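You operate a simulated robot arm through the tools that you are given. There is no shell and no other tool.

You run a simulated robot arm. Do the job below in one go: nothing can be reset, and whatever is moved stays where it is left.

## Task
Pour some honey over the oats and stir it in with the wooden spoon.
Fine: jar and spoon go back where they were; the other mixing bowls stay as they are. Set down upright: honey jar.
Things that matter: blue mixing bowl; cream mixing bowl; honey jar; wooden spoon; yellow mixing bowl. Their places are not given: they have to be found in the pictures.

It is judged by the outcome, as a careful person would: the job done as asked, and still so three seconds after it is handed in. It fails if anything else is knocked over, pushed out of place, dropped, spilled or broken.

## Robot
A 7-joint arm with a two-finger parallel gripper, fixed in place. Base frame: the origin is at the foot of the arm, x ahead of it, y to its left, z up. Readings come in mm, degrees, newtons and seconds.
With the tool pointing down near the work surface it reaches from about 100 to 680 mm from the base axis. Its first joint turns from -166.0 to 166.0 degrees. Payload 3.91 kg.
The TCP is the grasp point between the finger pads, 30 mm short of the fingertips. In the tool frame z runs along the fingers and y along their closing line. Largest opening 110 mm; finger width 20, thickness 10; the body of the gripper, 48 by 112 mm, starts 55 mm behind the TCP.
Orientation is that of the tool frame in the base frame, as [roll, pitch, yaw] about the fixed x, y, z axes, in that order (R = Rz(yaw) Ry(pitch) Rx(roll)). With the fingers straight down and closing along the base's y, the tool's x points along the base's -x, its y along +y and its z along -z.

## Interface
- The arm moves only by the tool drive_tool. Its argument "commands" is a list that holds one entry, the list of rows, each a list of 6 numbers: the shift along the tool's x, y, z in mm, then the turn, a rotation vector about the tool's x, y, z in degrees. In form: [[[tx, ty, tz, rx, ry, rz], ...]]. A call has 1 to 20 rows; each row shifts and turns the commanded pose from where the row before left it, along the tool's axes as they then stand. "claw" is the gripper command, from -1 (fully open) to 1 (shut), values between in proportion, set as the call begins (left out, the last holds). A row lasts 0.2 s, in which the tool goes at most 50 mm and 8.6 degrees; a call with a longer step from one row to the next is refused whole, and so is a gripper value outside its range. Where a pose cannot be reached the arm comes as near as it can. A force on the tool above 40 N (or 10 N above the force at the start of the call, whichever is more), or a blocked arm, ends the call early, and 0.2 s more pass. The fingers move at their own pace (about 153 mm/s each) and stop on an object; they squeeze with about 25 N. The grip force told is the motor's: it shows also when the fingers shut on nothing. Time passes only in rows, and 0.2 s behind the last, so rows that do not move let the fingers close. The reply holds the time, the measured pose of the TCP, the force on the tool along the base axes, the opening and the grip force, in the units named above and with some noise, with the torque about the TCP (base axes, N m) and any sound that the robot's microphone picked up.
- Cameras (640 x 400 px; columns grow to the right, rows downward): "scene" is fixed at [52.3, -650.3, 1665.8]; the picture's right is [0.83, -0.55, 0.00], its down [-0.27, -0.40, -0.88] and it looks along [0.48, 0.73, -0.48] (base axes); focal length 372 px, centre (320, 200). "wrist" rides on the gripper at [77, 7, -114] in the tool frame; the picture's right is [-0.09, 1.00, 0.00], its down [-0.80, -0.07, -0.59] and it looks along [-0.59, -0.05, 0.80] (tool axes); focal length 270 px, centre (320, 200).
- snapshot(camera): a new picture of that camera. It takes no simulated time.
- slide_trunk(by): slides the trunk up (or, below 0, down) by that many mm; the arm rides with it, the base frame stays. It gives what a move gives, with no picture.
- point_at(camera, pixels): for up to 12 pixels [column, row] of the newest picture of that camera ("zoom" is the newest enlarged one), the place [x, y, z] in the base frame of the surface seen there, good to about 2 mm, but the place of the scene camera against the robot may be out by one fixed shift of up to 25 mm in any direction. It takes no simulated time.
- zoom(camera, box): a new picture of the part [left, top, right, bottom] of that camera's present view, enlarged. It takes no simulated time.
- sign_off(): hands the job in; it is judged then, once.

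Open the gripper and draw the arm clear of the work before you hand the job in, unless the task says otherwise.

The tools are called as a command line: name --argument value ..., lists and objects as JSON in quotes. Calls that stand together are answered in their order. drive_tool: Moves the arm, as the interface text tells. Its arguments: {"type":"object","properties":{"commands":{"type":"array"},"claw":{"type":"number"}},"required":["commands"]} The other tools are called the same way: slide_trunk (by) slides the trunk up or down; snapshot (camera) takes a picture; point_at (camera, pixels) gives the place of the surface under pixels of a picture; zoom (camera, box) takes an enlarged picture of a part of a camera's view; sign_off () hands the job in.

At the start:

```text
t: 0.0
tcp_pos: [481.0, 68.5, 1324.2]
ee_rot: [180.0, 0.0, -179.9]
wrist_force: [-0.2, 0.7, 0.5]
wrist_torque: [0.02, -0.01, 0.02]
opening: 109.8
grip_force: 0.0
trunk travel left (down, up): [-575.0, 35.0]
```

scene: 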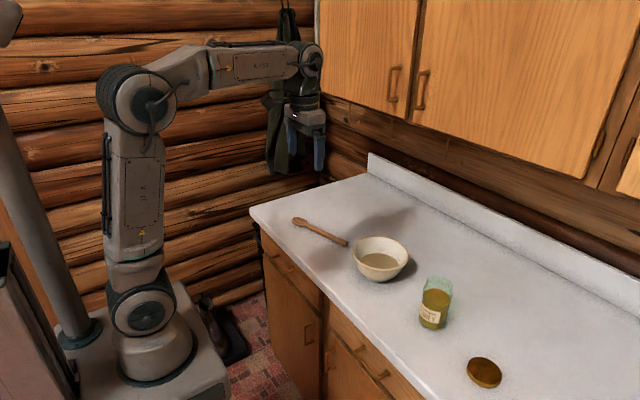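
wrist: 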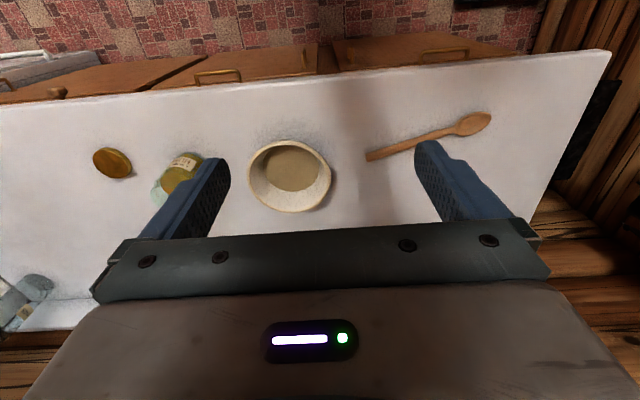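

I start by taking closer pictures: the scene shows one bowl near (380,258), an open honey jar near (435,302), a lid near (484,372) and a spoon near (320,232). I zoom in to see details.

zoom --camera "scene" --box '[280, 190, 520, 340]'

zoom --camera "wrist" --box '[80, 80, 400, 280]'

snapshot --camera "scene"

snapshot --camera "wrist"

```text
2.67 times, centred on (400, 265) of scene
```

zoom: 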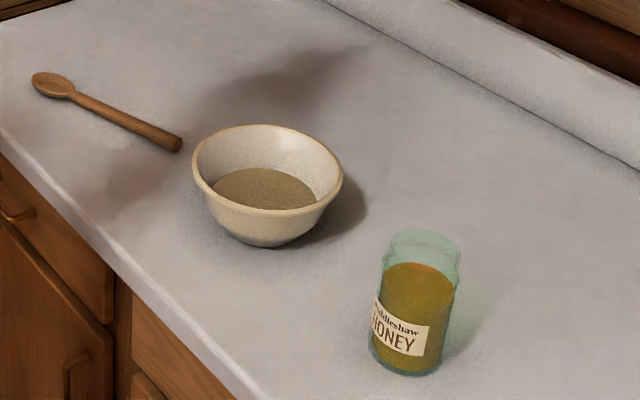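

```text
2.00 times, centred on (240, 180) of wrist
```

zoom: 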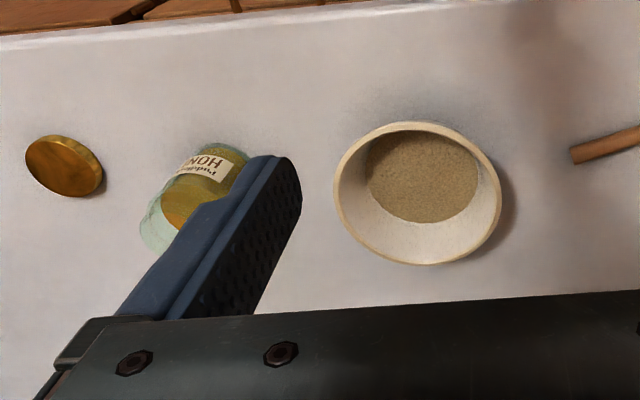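

```text
taken
```

scene: 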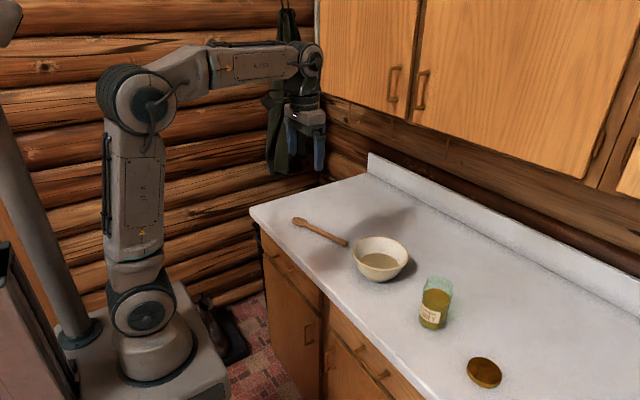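

```text
taken
```

wrist: 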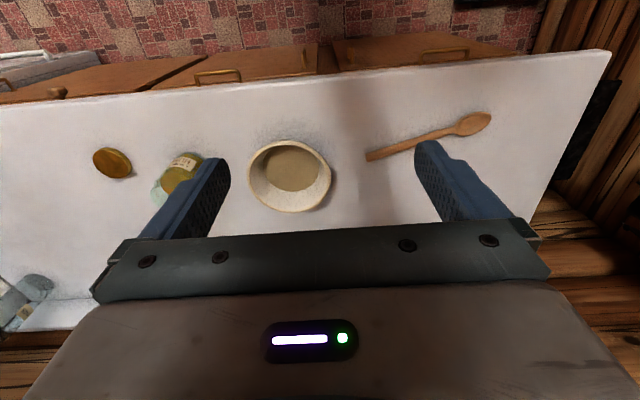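

The bowl near (380,258) is cream with grainy contents; the blue and yellow bowls aren't in view yet, and something stands at the lower left of the wrist view near (30,290). I zoom there and get positions of the visible things.

zoom --camera "wrist" --box '[0, 230, 160, 330]'

point_at --camera "scene" --pixels '[[298, 221], [320, 232], [345, 243], [353, 250], [408, 256], [381, 237], [381, 262], [437, 280], [432, 328], [484, 372], [350, 300], [500, 300]]'

point_at --camera "wrist" --pixels '[[290, 172], [250, 178], [330, 180], [290, 141], [293, 211], [369, 157], [425, 139], [475, 123], [113, 162], [182, 172], [165, 190], [30, 290]]'

```text
4.00 times, centred on (80, 280) of wrist
```

zoom: 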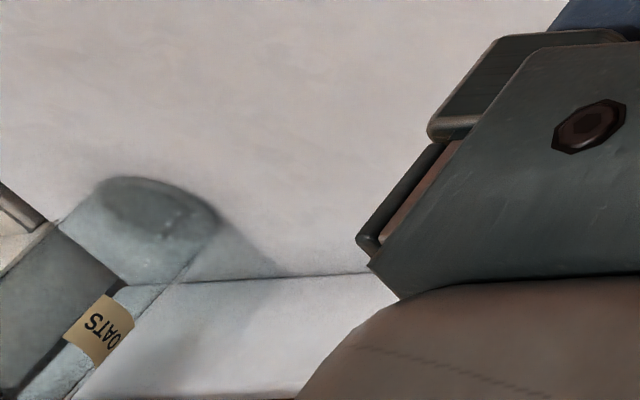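

```text
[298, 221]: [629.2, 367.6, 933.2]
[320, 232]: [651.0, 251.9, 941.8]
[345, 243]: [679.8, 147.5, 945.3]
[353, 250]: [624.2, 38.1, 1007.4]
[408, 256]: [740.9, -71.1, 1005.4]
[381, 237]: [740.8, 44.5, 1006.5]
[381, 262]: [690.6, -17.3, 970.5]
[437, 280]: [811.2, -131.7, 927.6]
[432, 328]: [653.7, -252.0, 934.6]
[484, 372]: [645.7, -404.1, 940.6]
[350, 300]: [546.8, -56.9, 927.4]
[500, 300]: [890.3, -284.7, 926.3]
```

```text
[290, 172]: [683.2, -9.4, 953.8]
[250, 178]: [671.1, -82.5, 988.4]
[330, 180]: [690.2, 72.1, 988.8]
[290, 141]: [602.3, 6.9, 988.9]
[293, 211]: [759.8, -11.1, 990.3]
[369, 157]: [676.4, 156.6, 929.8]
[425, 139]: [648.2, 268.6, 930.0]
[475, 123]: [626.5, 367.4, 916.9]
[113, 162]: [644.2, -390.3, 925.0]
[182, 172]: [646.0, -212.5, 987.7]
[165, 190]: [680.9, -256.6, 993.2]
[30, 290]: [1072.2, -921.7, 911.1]
```

A canister labelled OATS stands at the far right end of the counter (wrist zoom (100,340)), outside the scene view, so the other bowls are probably there too. I swing the wrist camera to the right to look before touching anything.

drive_tool --commands '[[[0, -40, 0, 0, 0, 0], [0, -40, 0, 0, 0, 0], [0, -40, 0, 0, 0, 0], [0, -40, 0, 0, 0, 0], [0, -40, 0, 0, 0, 0], [0, -40, 0, 0, 0, 0], [0, 0, 0, 0, 0, 8], [0, 0, 0, 0, 0, 8], [0, 0, 0, 0, 0, 8], [0, 0, 0, 0, 0, 8], [0, 0, 0, 0, 0, 8], [0, 0, 0, 0, 0, 8]]]'

snapshot --camera "wrist"

snapshot --camera "scene"

```text
t: 2.6
tcp_pos: [481.7, -170.6, 1323.4]
ee_rot: [180.0, 0.0, 131.7]
wrist_force: [-0.7, -0.4, -0.1]
wrist_torque: [0.02, -0.01, 0.02]
opening: 109.8
grip_force: 0.0
trunk travel left (down, up): [-575.0, 35.0]
```

```text
taken
```

wrist: 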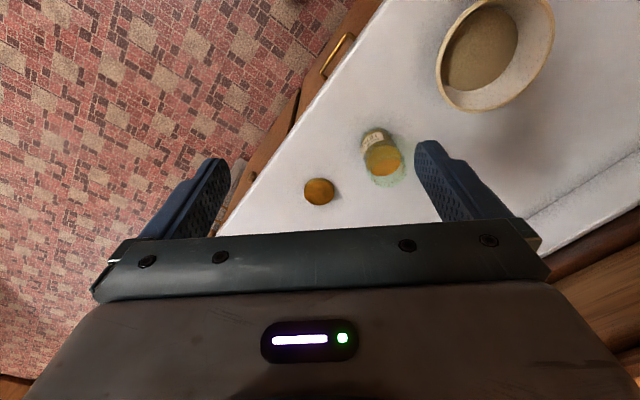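

```text
taken
```

scene: 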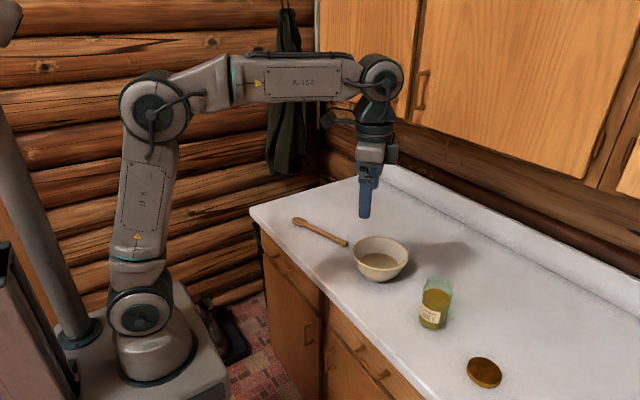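

The wrist view at this heading shows just the bowl, jar and lid; the gripper body hides what's farther. I tilt the tool so the camera looks farther along the counter to the right.

drive_tool --commands '[[[0, 0, 0, 0, -8, 0], [0, 0, 0, 0, -8, 0], [0, 0, 0, 0, -8, 0], [0, 0, 0, 0, -8, 0], [0, 0, 0, 0, -8, 0]]]'

snapshot --camera "wrist"

```text
t: 3.8
tcp_pos: [481.2, -170.2, 1322.7]
ee_rot: [179.9, 40.1, 131.9]
wrist_force: [-0.9, 0.5, -0.4]
wrist_torque: [-0.01, 0.02, -0.01]
opening: 109.8
grip_force: 0.2
trunk travel left (down, up): [-575.0, 35.0]
```

```text
taken
```

wrist: 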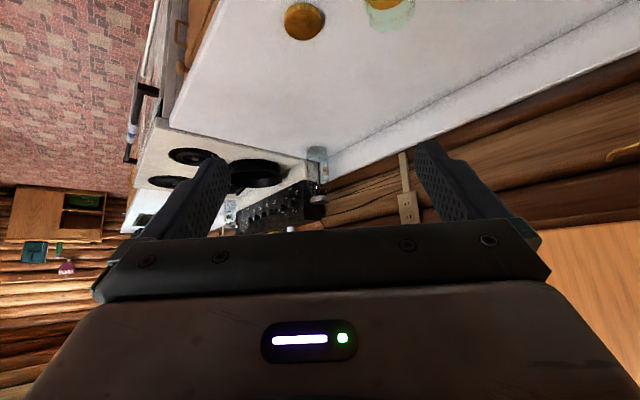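

I see the stove with the OATS canister beyond the counter's end, and a far sideboard at left (60,220). No other bowls on this counter; I zoom in on the far parts.

zoom --camera "wrist" --box '[100, 120, 340, 270]'

zoom --camera "wrist" --box '[0, 170, 130, 300]'

```text
2.67 times, centred on (220, 195) of wrist
```

zoom: 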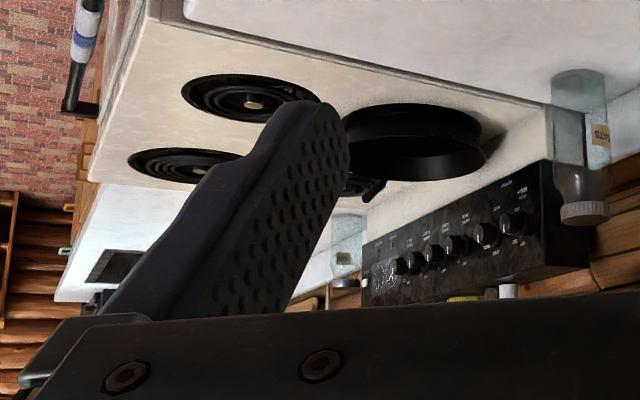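

```text
3.08 times, centred on (65, 235) of wrist
```

zoom: 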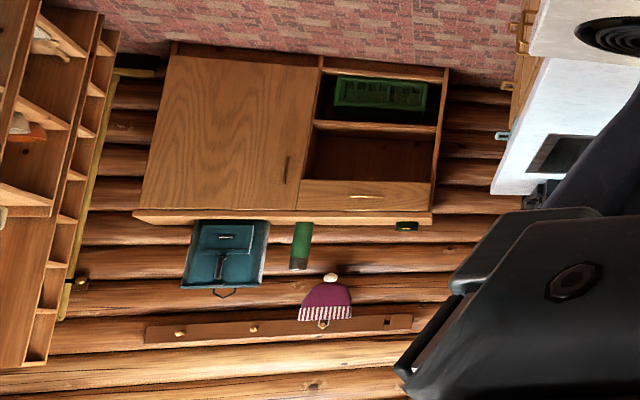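

The counter shows no blue or yellow bowl. I turn the camera around in place (clockwise about the vertical) to see what lies behind and to the right of the robot.

drive_tool --commands '[[[0, 0, 0, 5.14, 0, 6.13], [0, 0, 0, 5.14, 0, 6.13], [0, 0, 0, 5.14, 0, 6.13], [0, 0, 0, 5.14, 0, 6.13], [0, 0, 0, 5.14, 0, 6.13], [0, 0, 0, 5.14, 0, 6.13], [0, 0, 0, 5.14, 0, 6.13], [0, 0, 0, 5.14, 0, 6.13]]]'

snapshot --camera "wrist"

snapshot --camera "scene"

```text
t: 5.6
tcp_pos: [482.6, -170.0, 1323.2]
ee_rot: [179.9, 39.9, 67.8]
wrist_force: [0.5, -0.5, 0.7]
wrist_torque: [-0.01, 0.03, 0.02]
opening: 109.8
grip_force: 0.1
trunk travel left (down, up): [-575.0, 35.0]
```

```text
taken
```

wrist: 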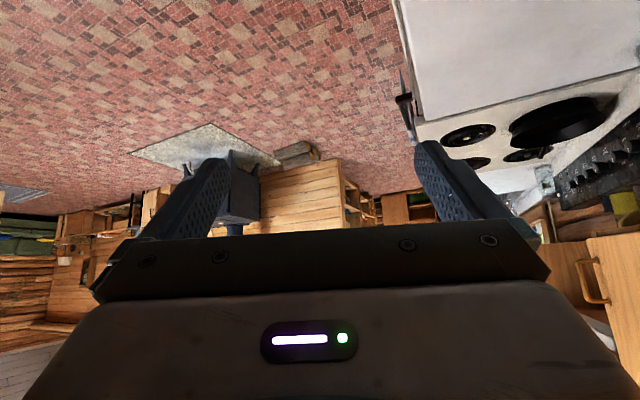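

```text
taken
```

scene: 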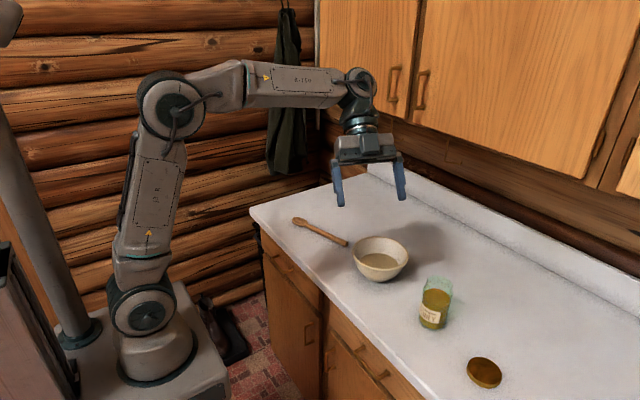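

There is something yellow past the stove near (625,203) and more furniture across the room. I zoom into both parts.

zoom --camera "wrist" --box '[480, 120, 640, 270]'

zoom --camera "wrist" --box '[0, 130, 440, 290]'

point_at --camera "wrist" --pixels '[[625, 205], [560, 185], [500, 175], [560, 120], [300, 190], [200, 145], [80, 225], [20, 190]]'

```text
2.67 times, centred on (560, 195) of wrist
```

zoom: 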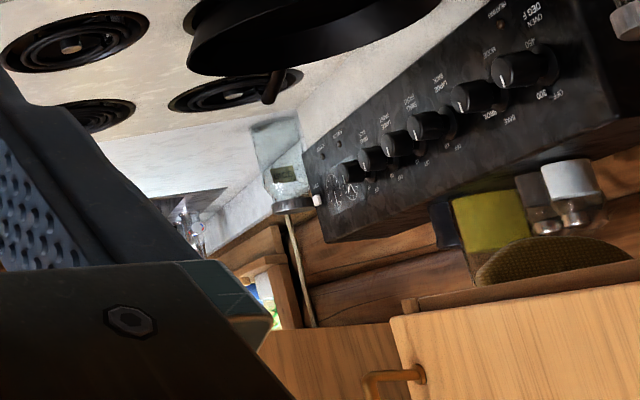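

```text
1.45 times, centred on (220, 210) of wrist
```

zoom: 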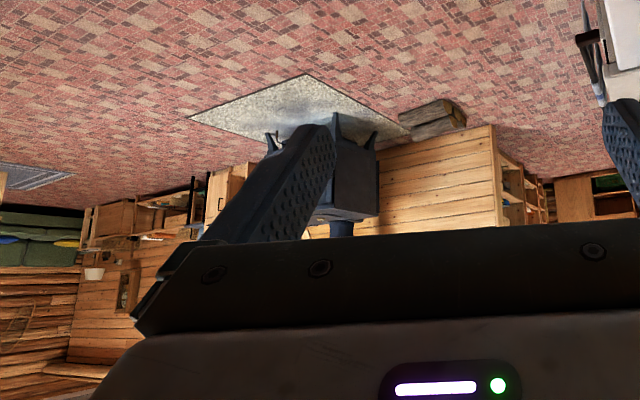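

```text
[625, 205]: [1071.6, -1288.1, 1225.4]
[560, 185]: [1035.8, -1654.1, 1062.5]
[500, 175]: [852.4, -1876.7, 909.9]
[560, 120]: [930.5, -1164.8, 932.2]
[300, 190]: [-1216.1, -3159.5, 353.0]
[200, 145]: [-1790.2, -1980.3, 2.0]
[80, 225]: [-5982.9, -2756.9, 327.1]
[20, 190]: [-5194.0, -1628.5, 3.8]
```

The yellow thing is a packet on a shelf, not a bowl. I turn the camera back counter-clockwise to look ahead and then to the left of the robot.

drive_tool --commands '[[[0, 0, 0, -5.4, 0, -6.44], [0, 0, 0, -5.4, 0, -6.44], [0, 0, 0, -5.4, 0, -6.44], [0, 0, 0, -5.4, 0, -6.44], [0, 0, 0, -5.4, 0, -6.44], [0, 0, 0, -5.4, 0, -6.44], [0, 0, 0, -5.4, 0, -6.44], [0, 0, 0, -5.4, 0, -6.44], [0, 0, 0, -5.4, 0, -6.44], [0, 0, 0, -5.4, 0, -6.44], [0, 0, 0, -5.4, 0, -6.44], [0, 0, 0, -5.4, 0, -6.44], [0, 0, 0, -5.4, 0, -6.44], [0, 0, 0, -5.4, 0, -6.44]]]'

snapshot --camera "wrist"

```text
t: 8.6
tcp_pos: [480.3, -172.7, 1324.5]
ee_rot: [179.9, 40.0, -174.3]
wrist_force: [-0.4, -0.2, -0.2]
wrist_torque: [-0.02, -0.03, 0.01]
opening: 110.0
grip_force: 0.1
trunk travel left (down, up): [-575.0, 35.0]
```

```text
taken
```

wrist: 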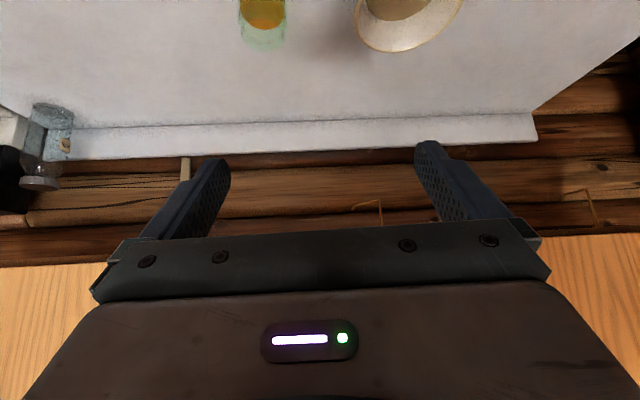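

The back of the counter holds nothing else. I turn the camera further left to check the remaining side.

drive_tool --commands '[[[0, 40, 0, -5.4, 0, -6.44], [0, 40, 0, -5.4, 0, -6.44], [0, 40, 0, -5.4, 0, -6.44], [0, 40, 0, -5.4, 0, -6.44], [0, 0, 0, -5.4, 0, -6.44], [0, 0, 0, -5.4, 0, -6.44], [0, 0, 0, -5.4, 0, -6.44], [0, 0, 0, -5.4, 0, -6.44], [0, 0, 0, -5.4, 0, -6.44], [0, 0, 0, -5.4, 0, -6.44], [0, 0, 0, -5.4, 0, -6.44]]]'

snapshot --camera "wrist"

snapshot --camera "scene"

```text
t: 11.0
tcp_pos: [433.0, -21.3, 1323.7]
ee_rot: [180.0, 40.0, -81.8]
wrist_force: [0.8, -0.3, -0.2]
wrist_torque: [-0.05, 0.03, -0.01]
opening: 110.0
grip_force: 0.0
trunk travel left (down, up): [-575.0, 35.0]
```

```text
taken
```

wrist: 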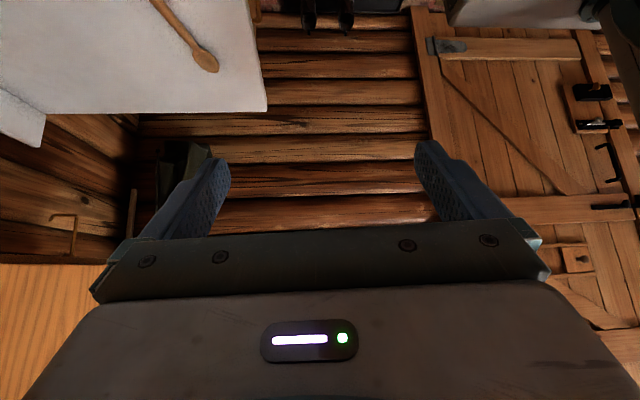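

```text
taken
```

scene: 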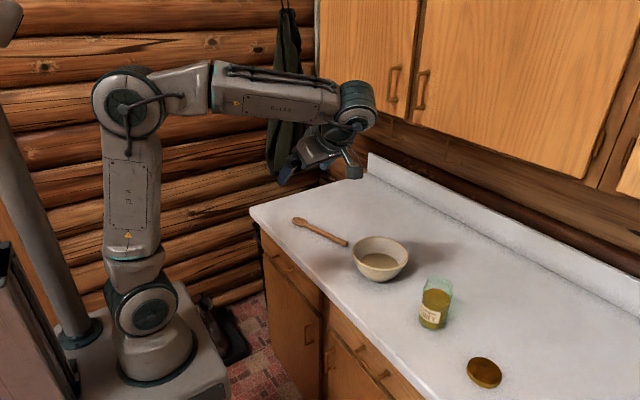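

Only a door, coat and boots are on this side. One more look behind the robot by turning further counter-clockwise.

drive_tool --commands '[[[0, 0, 0, -5.4, 0, -6.44], [0, 0, 0, -5.4, 0, -6.44], [0, 0, 0, -5.4, 0, -6.44], [0, 0, 0, -5.4, 0, -6.44], [0, 0, 0, -5.4, 0, -6.44], [0, 0, 0, -5.4, 0, -6.44], [0, 0, 0, -5.4, 0, -6.44], [0, 0, 0, -5.4, 0, -6.44]]]'

snapshot --camera "wrist"

```text
t: 12.8
tcp_pos: [407.5, -21.3, 1319.2]
ee_rot: [177.1, 37.1, -31.6]
wrist_force: [-1.6, 0.2, 0.0]
wrist_torque: [-0.09, -0.05, -0.02]
opening: 110.0
grip_force: 0.0
out of reach, approached as far as the arm can: row 6, 7, 8
trunk travel left (down, up): [-575.0, 35.0]
```

```text
taken
```

wrist: 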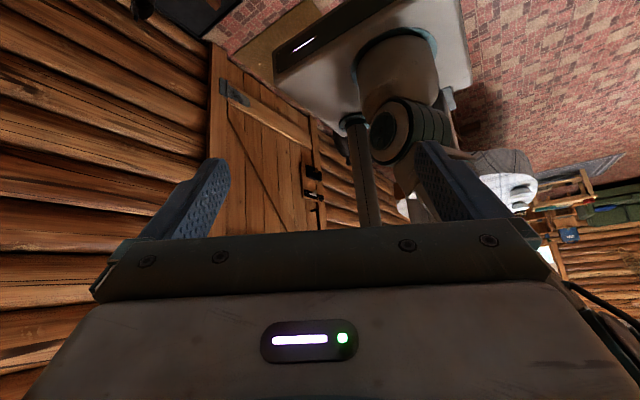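

No bowls behind either; the cream bowl with its oat-like contents is the only one around, the others must be behind cupboard doors. I turn the wrist back the way it came.

drive_tool --commands '[[[0, 0, 0, 5.4, 0, 6.44], [0, 0, 0, 5.4, 0, 6.44], [0, 0, 0, 5.4, 0, 6.44], [0, 0, 0, 5.4, 0, 6.44], [0, 0, 0, 5.4, 0, 6.44], [0, 0, 0, 5.4, 0, 6.44], [0, 0, 0, 5.4, 0, 6.44], [0, 0, 0, 5.4, 0, 6.44], [0, 0, 0, 5.4, 0, 6.44], [0, 0, 0, 5.4, 0, 6.44], [0, 0, 0, 5.4, 0, 6.44], [0, 0, 0, 5.4, 0, 6.44], [0, 0, 0, 5.4, 0, 6.44], [0, 0, 0, 5.4, 0, 6.44], [0, 0, 0, 5.4, 0, 6.44], [0, 0, 0, 5.4, 0, 6.44]]]'

```text
t: 16.2
tcp_pos: [410.5, -23.4, 1317.2]
ee_rot: [-175.5, 40.1, -161.4]
wrist_force: [-0.1, -1.0, 0.0]
wrist_torque: [0.01, 0.01, 0.0]
opening: 110.1
grip_force: 0.1
trunk travel left (down, up): [-575.0, 35.0]
```

The pose is off by a few degrees, so I square the tool: roll back 4.5°, untilt 40°, yaw 18.6° to point straight down again. I then take pictures.

drive_tool --commands '[[[0, 0, 0, -4.5, 0, 0], [0, 0, 0, 0, 8.02, 0], [0, 0, 0, 0, 8.02, 0], [0, 0, 0, 0, 8.02, 0], [0, 0, 0, 0, 8.02, 0], [0, 0, 0, 0, 8.02, 0], [0, 0, 0, 0, 0, 6.2], [0, 0, 0, 0, 0, 6.2], [0, 0, 0, 0, 0, 6.2]]]'

snapshot --camera "scene"

snapshot --camera "wrist"

point_at --camera "scene" --pixels '[[143, 312], [155, 365], [125, 105], [340, 70], [300, 290], [360, 395], [395, 100], [540, 140], [365, 168], [640, 285], [250, 215]]'

```text
t: 18.2
tcp_pos: [411.1, -24.3, 1317.4]
ee_rot: [180.0, -0.1, 180.0]
wrist_force: [0.1, 0.2, -0.1]
wrist_torque: [0.0, 0.01, 0.02]
opening: 110.0
grip_force: 0.0
trunk travel left (down, up): [-575.0, 35.0]
```

```text
taken
```

scene: 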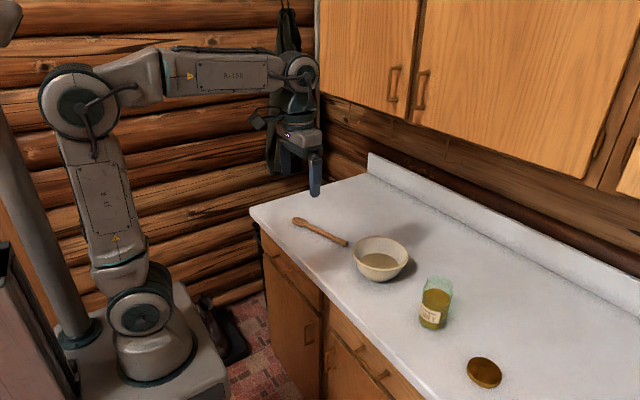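

```text
taken
```

wrist: 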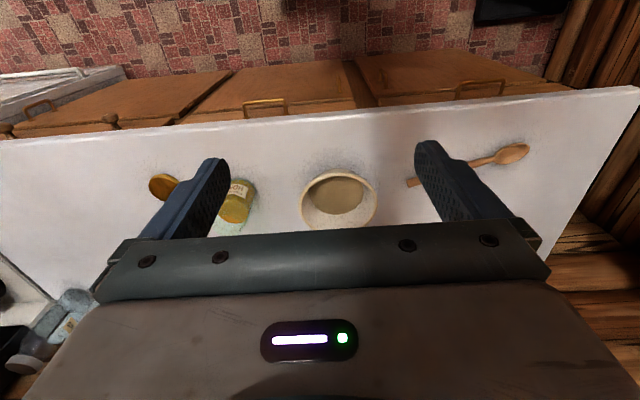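

```text
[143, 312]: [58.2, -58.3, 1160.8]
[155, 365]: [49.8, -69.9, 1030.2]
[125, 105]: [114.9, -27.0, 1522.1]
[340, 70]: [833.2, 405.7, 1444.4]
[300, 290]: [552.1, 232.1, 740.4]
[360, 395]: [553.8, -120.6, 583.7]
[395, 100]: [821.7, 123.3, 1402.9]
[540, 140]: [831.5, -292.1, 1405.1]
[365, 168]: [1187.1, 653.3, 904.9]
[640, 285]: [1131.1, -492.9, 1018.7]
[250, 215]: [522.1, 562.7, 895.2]
```

Things are clear now: the arm's shoulder is about 240 mm above the counter and the bowl, jar and spoon lie at x≈650–680, near the reach limit. I move the hand nearer the jar for a close look at its size and shape.

drive_tool --commands '[[[-15.7, -30.1, 25.9, 0, 0, 0], [-15.7, -30.1, 25.9, 0, 0, 0], [-15.7, -30.1, 25.9, 0, 0, 0], [-15.7, -30.1, 25.9, 0, 0, 0], [-15.7, -30.1, 25.9, 0, 0, 0], [-15.7, -30.1, 25.9, 0, 0, 0], [-15.7, -30.1, 25.9, 0, 0, 0]]]'

snapshot --camera "wrist"

snapshot --camera "scene"

```text
t: 19.8
tcp_pos: [522.5, -237.0, 1134.1]
ee_rot: [-180.0, 0.1, 180.0]
wrist_force: [0.2, -0.6, 0.1]
wrist_torque: [0.02, 0.05, 0.04]
opening: 109.8
grip_force: 0.0
trunk travel left (down, up): [-575.0, 35.0]
```

```text
taken
```

wrist: 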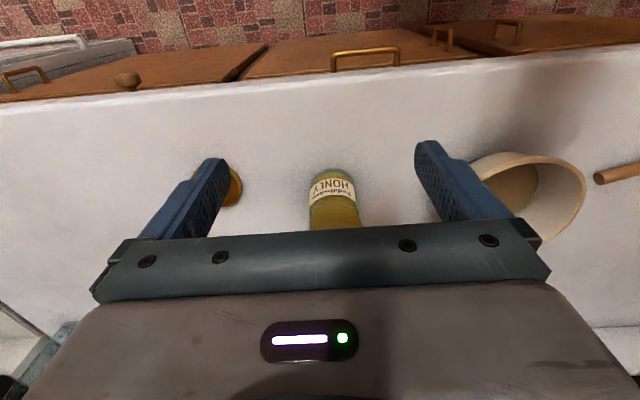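

```text
taken
```

scene: 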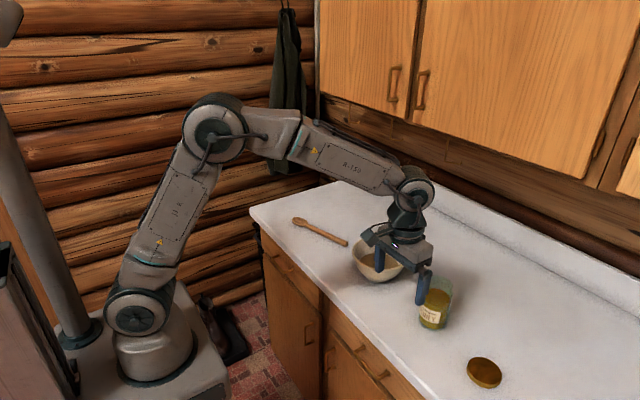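

The jar is at (335,200) but partly hidden by the gripper body. I move the hand 70 mm forward so the jar appears higher in the picture.

drive_tool --commands '[[[-35, 0, 0, 0, 0, 0], [-35, 0, 0, 0, 0, 0]]]'

snapshot --camera "wrist"

zoom --camera "wrist" --box '[220, 80, 460, 230]'

```text
t: 20.4
tcp_pos: [592.2, -235.3, 1134.6]
ee_rot: [180.0, -0.1, -179.9]
wrist_force: [-0.7, -0.4, -0.5]
wrist_torque: [0.02, 0.02, -0.03]
opening: 109.9
grip_force: 0.1
trunk travel left (down, up): [-575.0, 35.0]
```

```text
taken
```

wrist: 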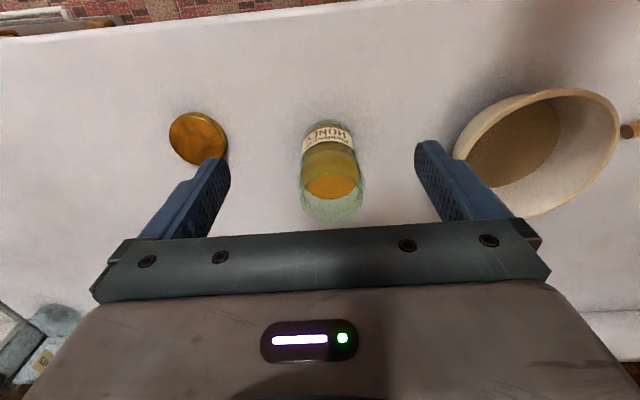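

```text
2.67 times, centred on (340, 155) of wrist
```

zoom: 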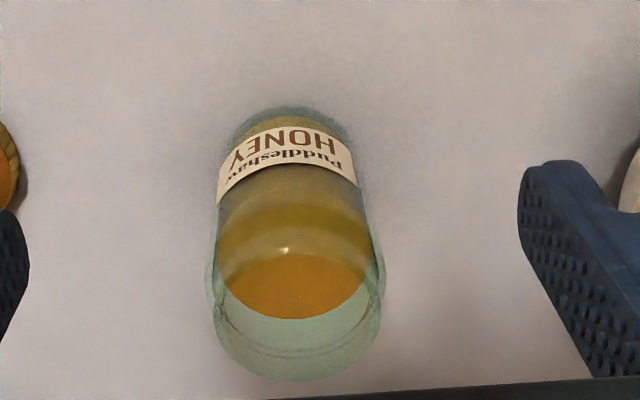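

Now the jar is fully visible. I read points on its body, rim, honey surface, the counter, and on the bowl rim.

point_at --camera "zoom" --pixels '[[285, 114], [224, 195], [355, 180], [287, 150], [209, 265], [380, 262], [216, 330], [378, 325], [300, 376], [292, 290], [150, 150], [450, 150]]'

point_at --camera "wrist" --pixels '[[458, 155], [617, 135], [545, 91], [535, 214], [515, 140], [560, 95], [600, 110], [199, 137], [400, 60], [330, 40]]'

```text
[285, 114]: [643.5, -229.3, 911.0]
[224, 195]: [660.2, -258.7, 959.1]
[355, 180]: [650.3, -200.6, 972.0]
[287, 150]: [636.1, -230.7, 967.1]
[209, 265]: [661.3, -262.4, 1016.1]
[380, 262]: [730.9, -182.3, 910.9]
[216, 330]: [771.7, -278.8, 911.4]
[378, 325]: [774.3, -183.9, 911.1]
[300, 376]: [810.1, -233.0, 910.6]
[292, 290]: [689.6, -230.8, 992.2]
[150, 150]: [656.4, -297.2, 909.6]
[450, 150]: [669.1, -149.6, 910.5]
```

```text
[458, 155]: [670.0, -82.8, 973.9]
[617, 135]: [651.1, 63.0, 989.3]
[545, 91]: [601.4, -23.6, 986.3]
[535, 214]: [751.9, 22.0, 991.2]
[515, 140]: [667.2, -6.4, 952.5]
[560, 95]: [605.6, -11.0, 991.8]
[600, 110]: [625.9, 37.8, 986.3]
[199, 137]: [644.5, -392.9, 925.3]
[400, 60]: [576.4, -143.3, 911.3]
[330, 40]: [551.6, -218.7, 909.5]
```

Counter top is at z≈910.5; the jar is about 66 mm wide, centred near (669,-231), rim near z≈1042, honey surface near 990; the bowl is centred near (681,-6), rim z≈989. I want the camera above the hand when I grasp from the front, so I test spinning the tool by 180° here, well above everything.

drive_tool --commands '[[[5, 0, 0, 0, 0, 8.5], [0, 0, 0, 0, 0, 8.5], [0, 0, 0, 0, 0, 8.5], [0, 0, 0, 0, 0, 8.5], [0, 0, 0, 0, 0, 8.5], [0, 0, 0, 0, 0, 8.5], [0, 0, 0, 0, 0, 8.5], [0, 0, 0, 0, 0, 8.5], [0, 0, 0, 0, 0, 8.5], [0, 0, 0, 0, 0, 8.5], [0, 0, 0, 0, 0, 8.5], [0, 0, 0, 0, 0, 8.5], [0, 0, 0, 0, 0, 8.5], [0, 0, 0, 0, 0, 8.5], [0, 0, 0, 0, 0, 8.5], [0, 0, 0, 0, 0, 8.5], [0, 0, 0, 0, 0, 8.5], [0, 0, 0, 0, 0, 8.5], [0, 0, 0, 0, 0, 8.5], [0, 0, 0, 0, 0, 8.5]]]'

snapshot --camera "scene"

```text
t: 24.6
tcp_pos: [587.2, -233.9, 1136.0]
ee_rot: [-180.0, 0.0, 9.9]
wrist_force: [-0.5, 0.1, 0.2]
wrist_torque: [-0.01, 0.01, -0.01]
opening: 110.0
grip_force: 0.1
trunk travel left (down, up): [-575.0, 35.0]
```

```text
taken
```

scene: 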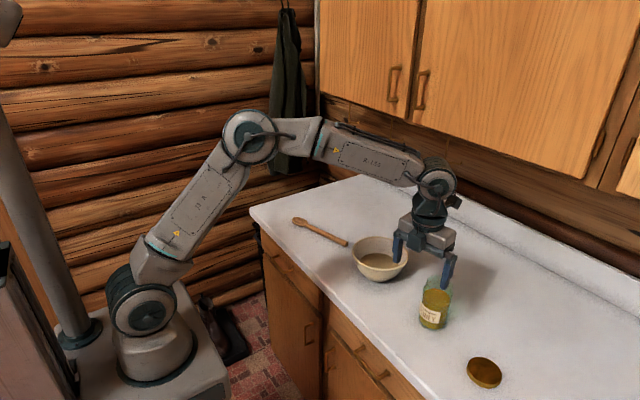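

The spin worked with no limit; yaw is now 10°. I finish the turn to 0° and tilt the tool forward by 65° so the fingers point 25° below horizontal with the camera on top.

drive_tool --commands '[[[0, 0, 0, 0, 0, 4.95], [0, 0, 0, 0, 0, 4.95], [0, 0, 0, 0, 8.125, 0], [0, 0, 0, 0, 8.125, 0], [0, 0, 0, 0, 8.125, 0], [0, 0, 0, 0, 8.125, 0], [0, 0, 0, 0, 8.125, 0], [0, 0, 0, 0, 8.125, 0], [0, 0, 0, 0, 8.125, 0], [0, 0, 0, 0, 8.125, 0]]]'

snapshot --camera "scene"

snapshot --camera "wrist"

```text
t: 26.8
tcp_pos: [588.0, -235.0, 1135.8]
ee_rot: [179.9, -65.0, 0.2]
wrist_force: [0.4, 0.1, 0.4]
wrist_torque: [0.0, -0.01, 0.02]
opening: 109.8
grip_force: 0.1
trunk travel left (down, up): [-575.0, 35.0]
```

```text
taken
```

scene: 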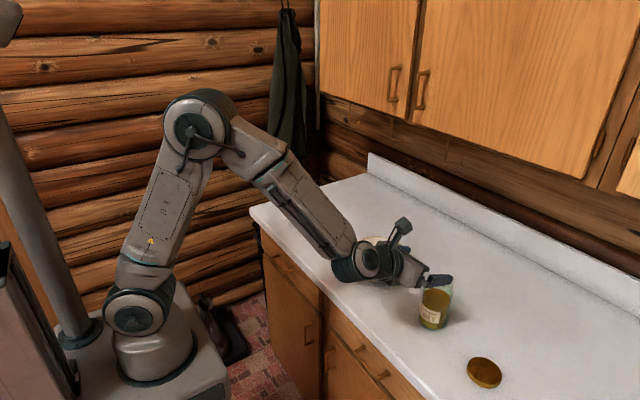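

```text
taken
```

wrist: 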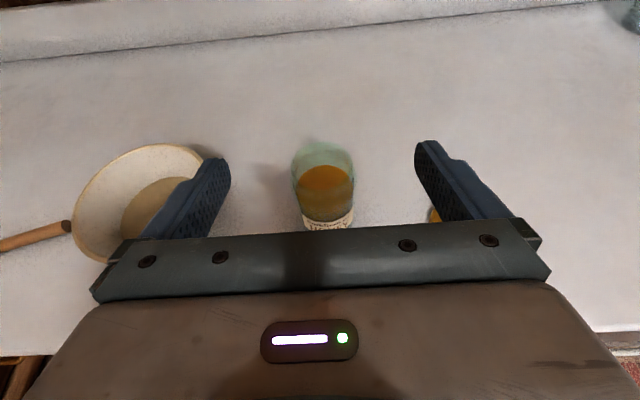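

The pose works: camera on top, jar centred at (325,190). Before touching the jar I rehearse the pour motion empty-handed above the bowl: shift to (681,-95,1110) and roll about the base -x axis by 96°.

drive_tool --commands '[[[3.9, -35, 23.8, 0, 0, 0], [3.9, -35, 23.8, 0, 0, 0], [3.9, -35, 23.8, 0, 0, 0], [3.9, -35, 23.8, 0, 0, 0], [0, 0, 0, -3.38, 0, -7.25], [0, 0, 0, -3.38, 0, -7.25], [0, 0, 0, -3.38, 0, -7.25], [0, 0, 0, -3.38, 0, -7.25], [0, 0, 0, -3.38, 0, -7.25], [0, 0, 0, -3.38, 0, -7.25], [0, 0, 0, -3.38, 0, -7.25], [0, 0, 0, -3.38, 0, -7.25], [0, 0, 0, -3.38, 0, -7.25], [0, 0, 0, -3.38, 0, -7.25], [0, 0, 0, -3.38, 0, -7.25], [0, 0, 0, -3.38, 0, -7.25]]]'

snapshot --camera "scene"

snapshot --camera "wrist"

```text
t: 30.2
tcp_pos: [684.2, -83.6, 1122.5]
ee_rot: [87.9, 5.5, 64.7]
wrist_force: [0.4, -0.6, -0.4]
wrist_torque: [0.03, -0.01, -0.01]
opening: 109.7
grip_force: 0.0
out of reach, approached as far as the arm can: row 16
trunk travel left (down, up): [-575.0, 35.0]
```

```text
taken
```

scene: 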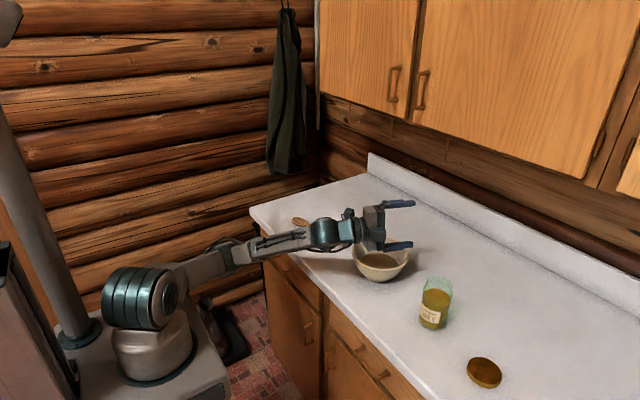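

```text
taken
```

wrist: 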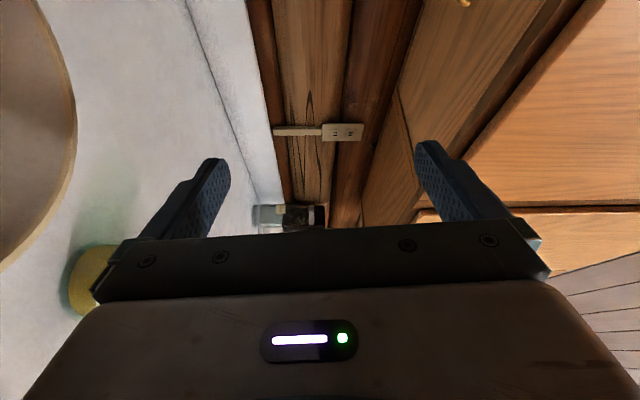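

The straight-axis roll stretched the arm to its limit at about 90°. A pure roll about the tool's own z keeps the wrist in place, so I undo this one first and will then rehearse that instead.

drive_tool --commands '[[[0, 0, 0, 3.38, 0, 7.25], [0, 0, 0, 3.38, 0, 7.25], [0, 0, 0, 3.38, 0, 7.25], [0, 0, 0, 3.38, 0, 7.25], [0, 0, 0, 3.38, 0, 7.25], [0, 0, 0, 3.38, 0, 7.25], [0, 0, 0, 3.38, 0, 7.25], [0, 0, 0, 3.38, 0, 7.25], [0, 0, 0, 3.38, 0, 7.25], [0, 0, 0, 3.38, 0, 7.25], [0, 0, 0, 3.38, 0, 7.25]]]'

snapshot --camera "scene"

```text
t: 32.6
tcp_pos: [683.3, -85.2, 1122.1]
ee_rot: [161.9, -63.8, 16.5]
wrist_force: [-0.4, -0.5, -0.3]
wrist_torque: [-0.01, -0.02, -0.01]
opening: 109.9
grip_force: 0.0
trunk travel left (down, up): [-575.0, 35.0]
```

```text
taken
```

scene: 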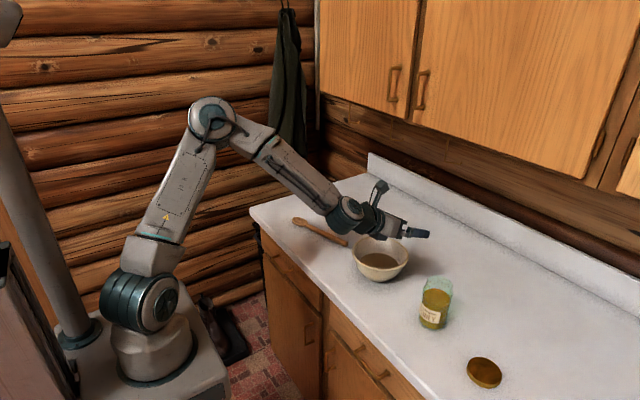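

The orientation is [161.9,-63.8,16.5]; I rotate to heading -19° with 25° down-pitch, then rehearse the pure roll about tool z by 104° at this spot over the bowl.

drive_tool --commands '[[[0, 0, 0, -4.67, -0.42, 5.06], [0, 0, 0, -4.67, -0.42, 5.06], [0, 0, 0, -4.67, -0.42, 5.06], [0, 0, 0, 0, 0, -8], [0, 0, 0, 0, 0, -8], [0, 0, 0, 0, 0, -8], [0, 0, 0, 0, 0, -8], [0, 0, 0, 0, 0, -8], [0, 0, 0, 0, 0, -8], [0, 0, 0, 0, 0, -8], [0, 0, 0, 0, 0, -8], [0, 0, 0, 0, 0, -8], [0, 0, 0, 0, 0, -8], [0, 0, 0, 0, 0, -8], [0, 0, 0, 0, 0, -8], [0, 0, 0, 0, 0, -8]]]'

snapshot --camera "scene"

snapshot --camera "wrist"

```text
t: 36.0
tcp_pos: [682.8, -84.6, 1122.9]
ee_rot: [115.6, 12.8, 77.2]
wrist_force: [0.2, 0.1, 0.0]
wrist_torque: [0.03, 0.03, -0.01]
opening: 109.8
grip_force: 0.0
trunk travel left (down, up): [-575.0, 35.0]
```

```text
taken
```

scene: 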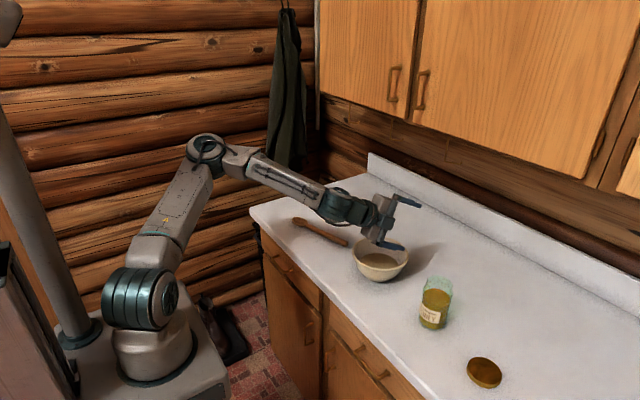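

```text
taken
```

wrist: 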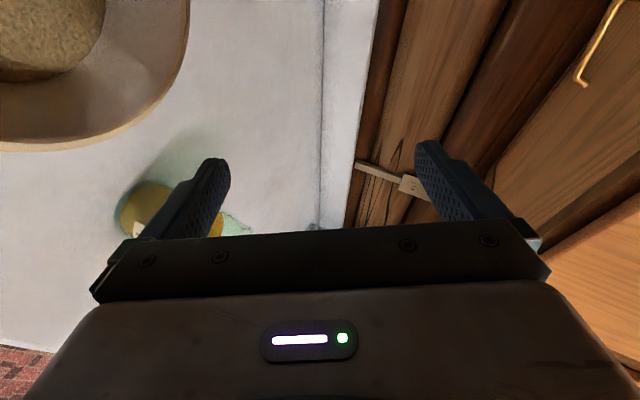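

The pure roll of 104° worked fully. I undo the roll and move back toward a standoff behind the jar, still high, then look.

drive_tool --commands '[[[0, 0, 0, 0, 0, 8], [0, 0, 0, 0, 0, 8], [0, 0, 0, 0, 0, 8], [0, 0, 0, 0, 0, 8], [0, 0, 0, 0, 0, 8], [0, 0, 0, 0, 0, 8], [0, 0, 0, 0, 0, 8], [0, 0, 0, 0, 0, 8], [0, 0, 0, 0, 0, 8], [0, 0, 0, 0, 0, 8], [0, 0, 0, 0, 0, 8], [0, 0, 0, 0, 0, 8], [0, 0, 0, 0, 0, 8], [-6.9, 35.6, -14.75, 0, 0, 0], [-6.9, 35.6, -14.75, 0, 0, 0], [-6.9, 35.6, -14.75, 0, 0, 0], [-6.9, 35.6, -14.75, 0, 0, 0]]]'

snapshot --camera "wrist"

snapshot --camera "scene"

```text
t: 39.6
tcp_pos: [575.9, -199.8, 1122.7]
ee_rot: [180.0, -65.1, -19.0]
wrist_force: [-0.8, 0.5, 0.2]
wrist_torque: [0.0, 0.01, 0.03]
opening: 109.9
grip_force: 0.0
trunk travel left (down, up): [-575.0, 35.0]
```

```text
taken
```

wrist: 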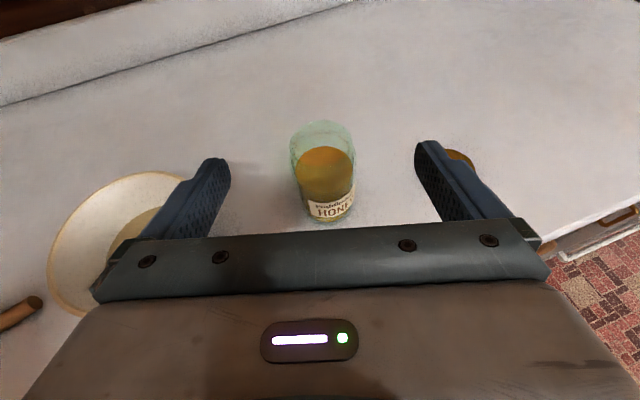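

```text
taken
```

scene: 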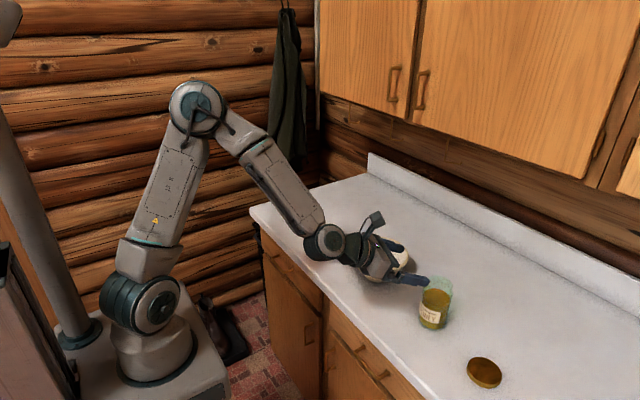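

Pose is as planned. I zoom on the jar at (325,170) to refine its centre from this side.

zoom --camera "wrist" --box '[240, 100, 400, 230]'

point_at --camera "wrist" --pixels '[[310, 208], [330, 208], [352, 200], [330, 190], [300, 195], [355, 180], [325, 160], [322, 123], [292, 155], [353, 150], [330, 217], [270, 180]]'

```text
3.08 times, centred on (320, 165) of wrist
```

zoom: 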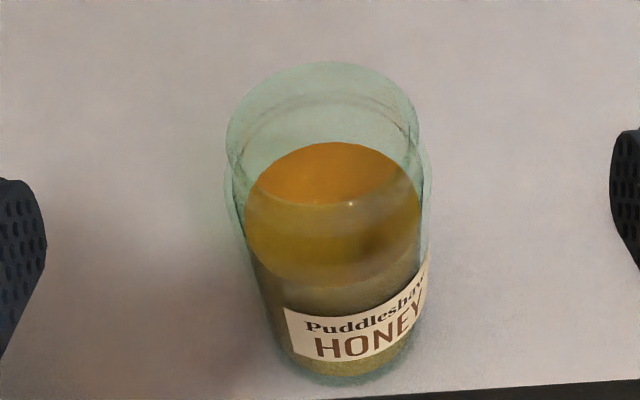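

```text
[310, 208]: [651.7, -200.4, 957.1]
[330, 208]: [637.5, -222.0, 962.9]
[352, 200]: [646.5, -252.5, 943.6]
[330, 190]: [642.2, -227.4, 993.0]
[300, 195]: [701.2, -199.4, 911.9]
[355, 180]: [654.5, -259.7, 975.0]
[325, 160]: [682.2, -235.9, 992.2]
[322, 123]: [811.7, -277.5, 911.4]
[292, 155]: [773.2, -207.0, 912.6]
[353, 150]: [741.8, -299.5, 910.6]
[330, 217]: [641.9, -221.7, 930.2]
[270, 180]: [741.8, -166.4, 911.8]
```

The fit gives the jar axis at about (667.5,-229), radius 32. I descend to a standoff 90 mm behind the grasp point, at (586,-201,1008).

drive_tool --commands '[[[-33.3, -0.75, 19.1, 0, 0, 0], [-33.3, -0.75, 19.1, 0, 0, 0], [-33.3, -0.75, 19.1, 0, 0, 0]]]'

snapshot --camera "wrist"

snapshot --camera "scene"

```text
t: 40.4
tcp_pos: [584.7, -196.7, 1007.1]
ee_rot: [179.5, -65.2, -18.3]
wrist_force: [1.1, 0.7, 0.0]
wrist_torque: [-0.02, 0.05, -0.03]
opening: 110.2
grip_force: 0.0
trunk travel left (down, up): [-575.0, 35.0]
```

```text
taken
```

wrist: 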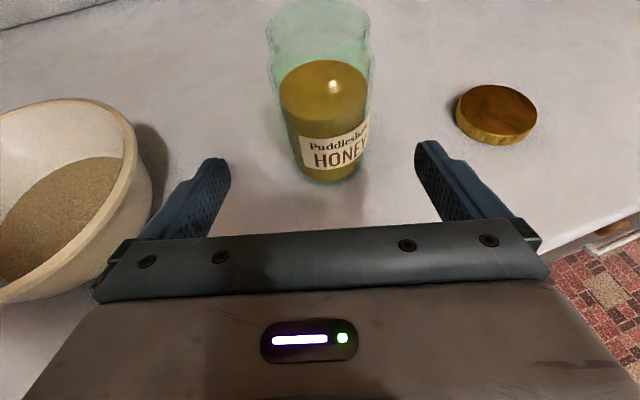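

```text
taken
```

scene: 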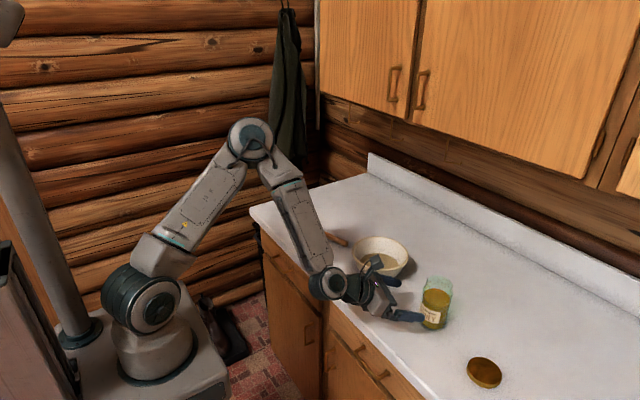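

The jar at (320,120) is well centred between the open fingers (roughly ±22 mm spare). I advance slowly along the finger direction by about 92 mm to the grasp point.

drive_tool --commands '[[[0.3, 0.67, 15.3, 0, 0, 0], [0.3, 0.67, 15.3, 0, 0, 0], [0.3, 0.67, 15.3, 0, 0, 0], [0.3, 0.67, 15.3, 0, 0, 0], [0.3, 0.67, 15.3, 0, 0, 0], [0.3, 0.67, 15.3, 0, 0, 0], [0, 0, 0, 0, 0, 0]]]'

snapshot --camera "wrist"

snapshot --camera "scene"

```text
t: 42.0
tcp_pos: [662.8, -230.2, 970.7]
ee_rot: [179.9, -65.1, -18.8]
wrist_force: [-0.3, 0.8, -0.4]
wrist_torque: [-0.01, -0.02, 0.0]
opening: 109.9
grip_force: 0.0
trunk travel left (down, up): [-575.0, 35.0]
```

```text
taken
```

wrist: 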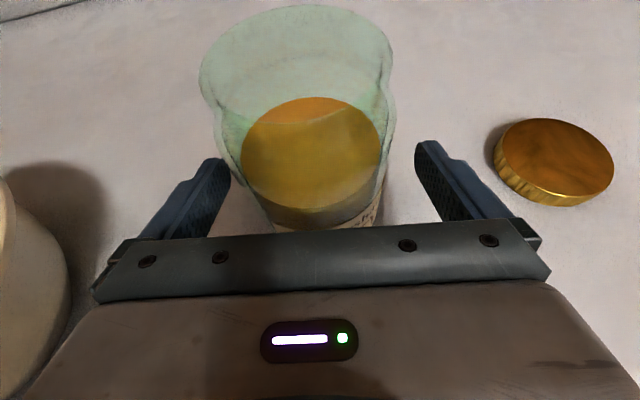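

```text
taken
```

scene: 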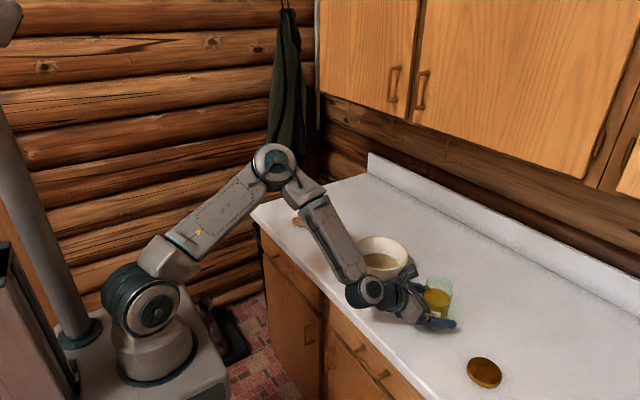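

The jar is between the fingers, about 2.6 mm toward the left finger by the numbers. I shift 2.6 mm that way and narrow the fingers to about 72 mm first.

drive_tool --commands '[[[0, -2.6, 0, 0, 0, 0], [0, 0, 0, 0, 0, 0], [0, 0, 0, 0, 0, 0]]]' --claw -0.3

snapshot --camera "wrist"

```text
t: 42.8
tcp_pos: [664.5, -228.1, 971.4]
ee_rot: [179.8, -65.1, -18.8]
wrist_force: [-0.5, -0.6, -0.3]
wrist_torque: [0.0, -0.03, 0.01]
opening: 71.6
grip_force: 0.0
trunk travel left (down, up): [-575.0, 35.0]
```

```text
taken
```

wrist: 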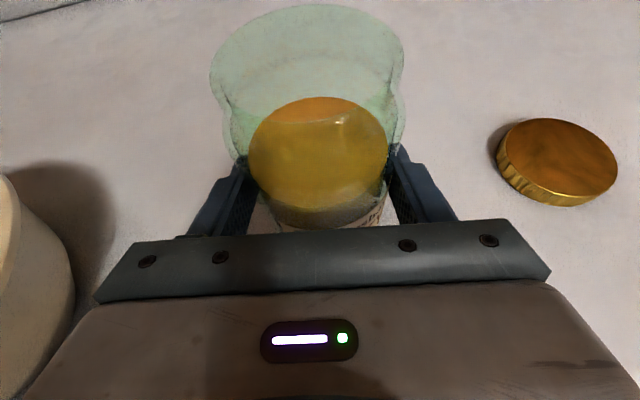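

The fingers now straddle the jar evenly with a few mm spare each side. I close fully and wait for the grip.

drive_tool --commands '[[[0, 0, 0, 0, 0, 0], [0, 0, 0, 0, 0, 0], [0, 0, 0, 0, 0, 0], [0, 0, 0, 0, 0, 0]]]' --claw 1

snapshot --camera "wrist"

```text
t: 43.8
tcp_pos: [664.2, -228.1, 971.5]
ee_rot: [179.8, -65.0, -18.8]
wrist_force: [-1.4, 0.8, -1.7]
wrist_torque: [0.04, 0.01, 0.04]
opening: 70.1
grip_force: 24.9
trunk travel left (down, up): [-575.0, 35.0]
```

```text
taken
```

wrist: 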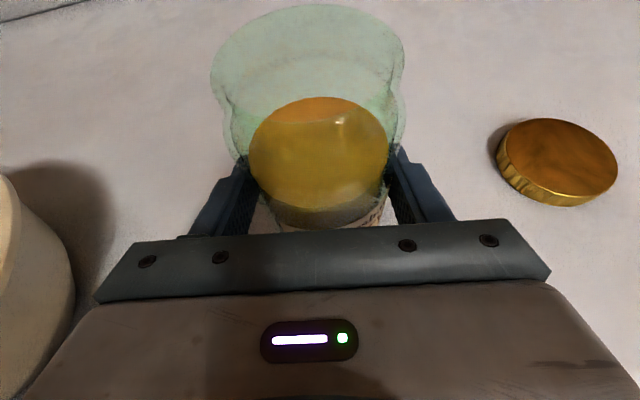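

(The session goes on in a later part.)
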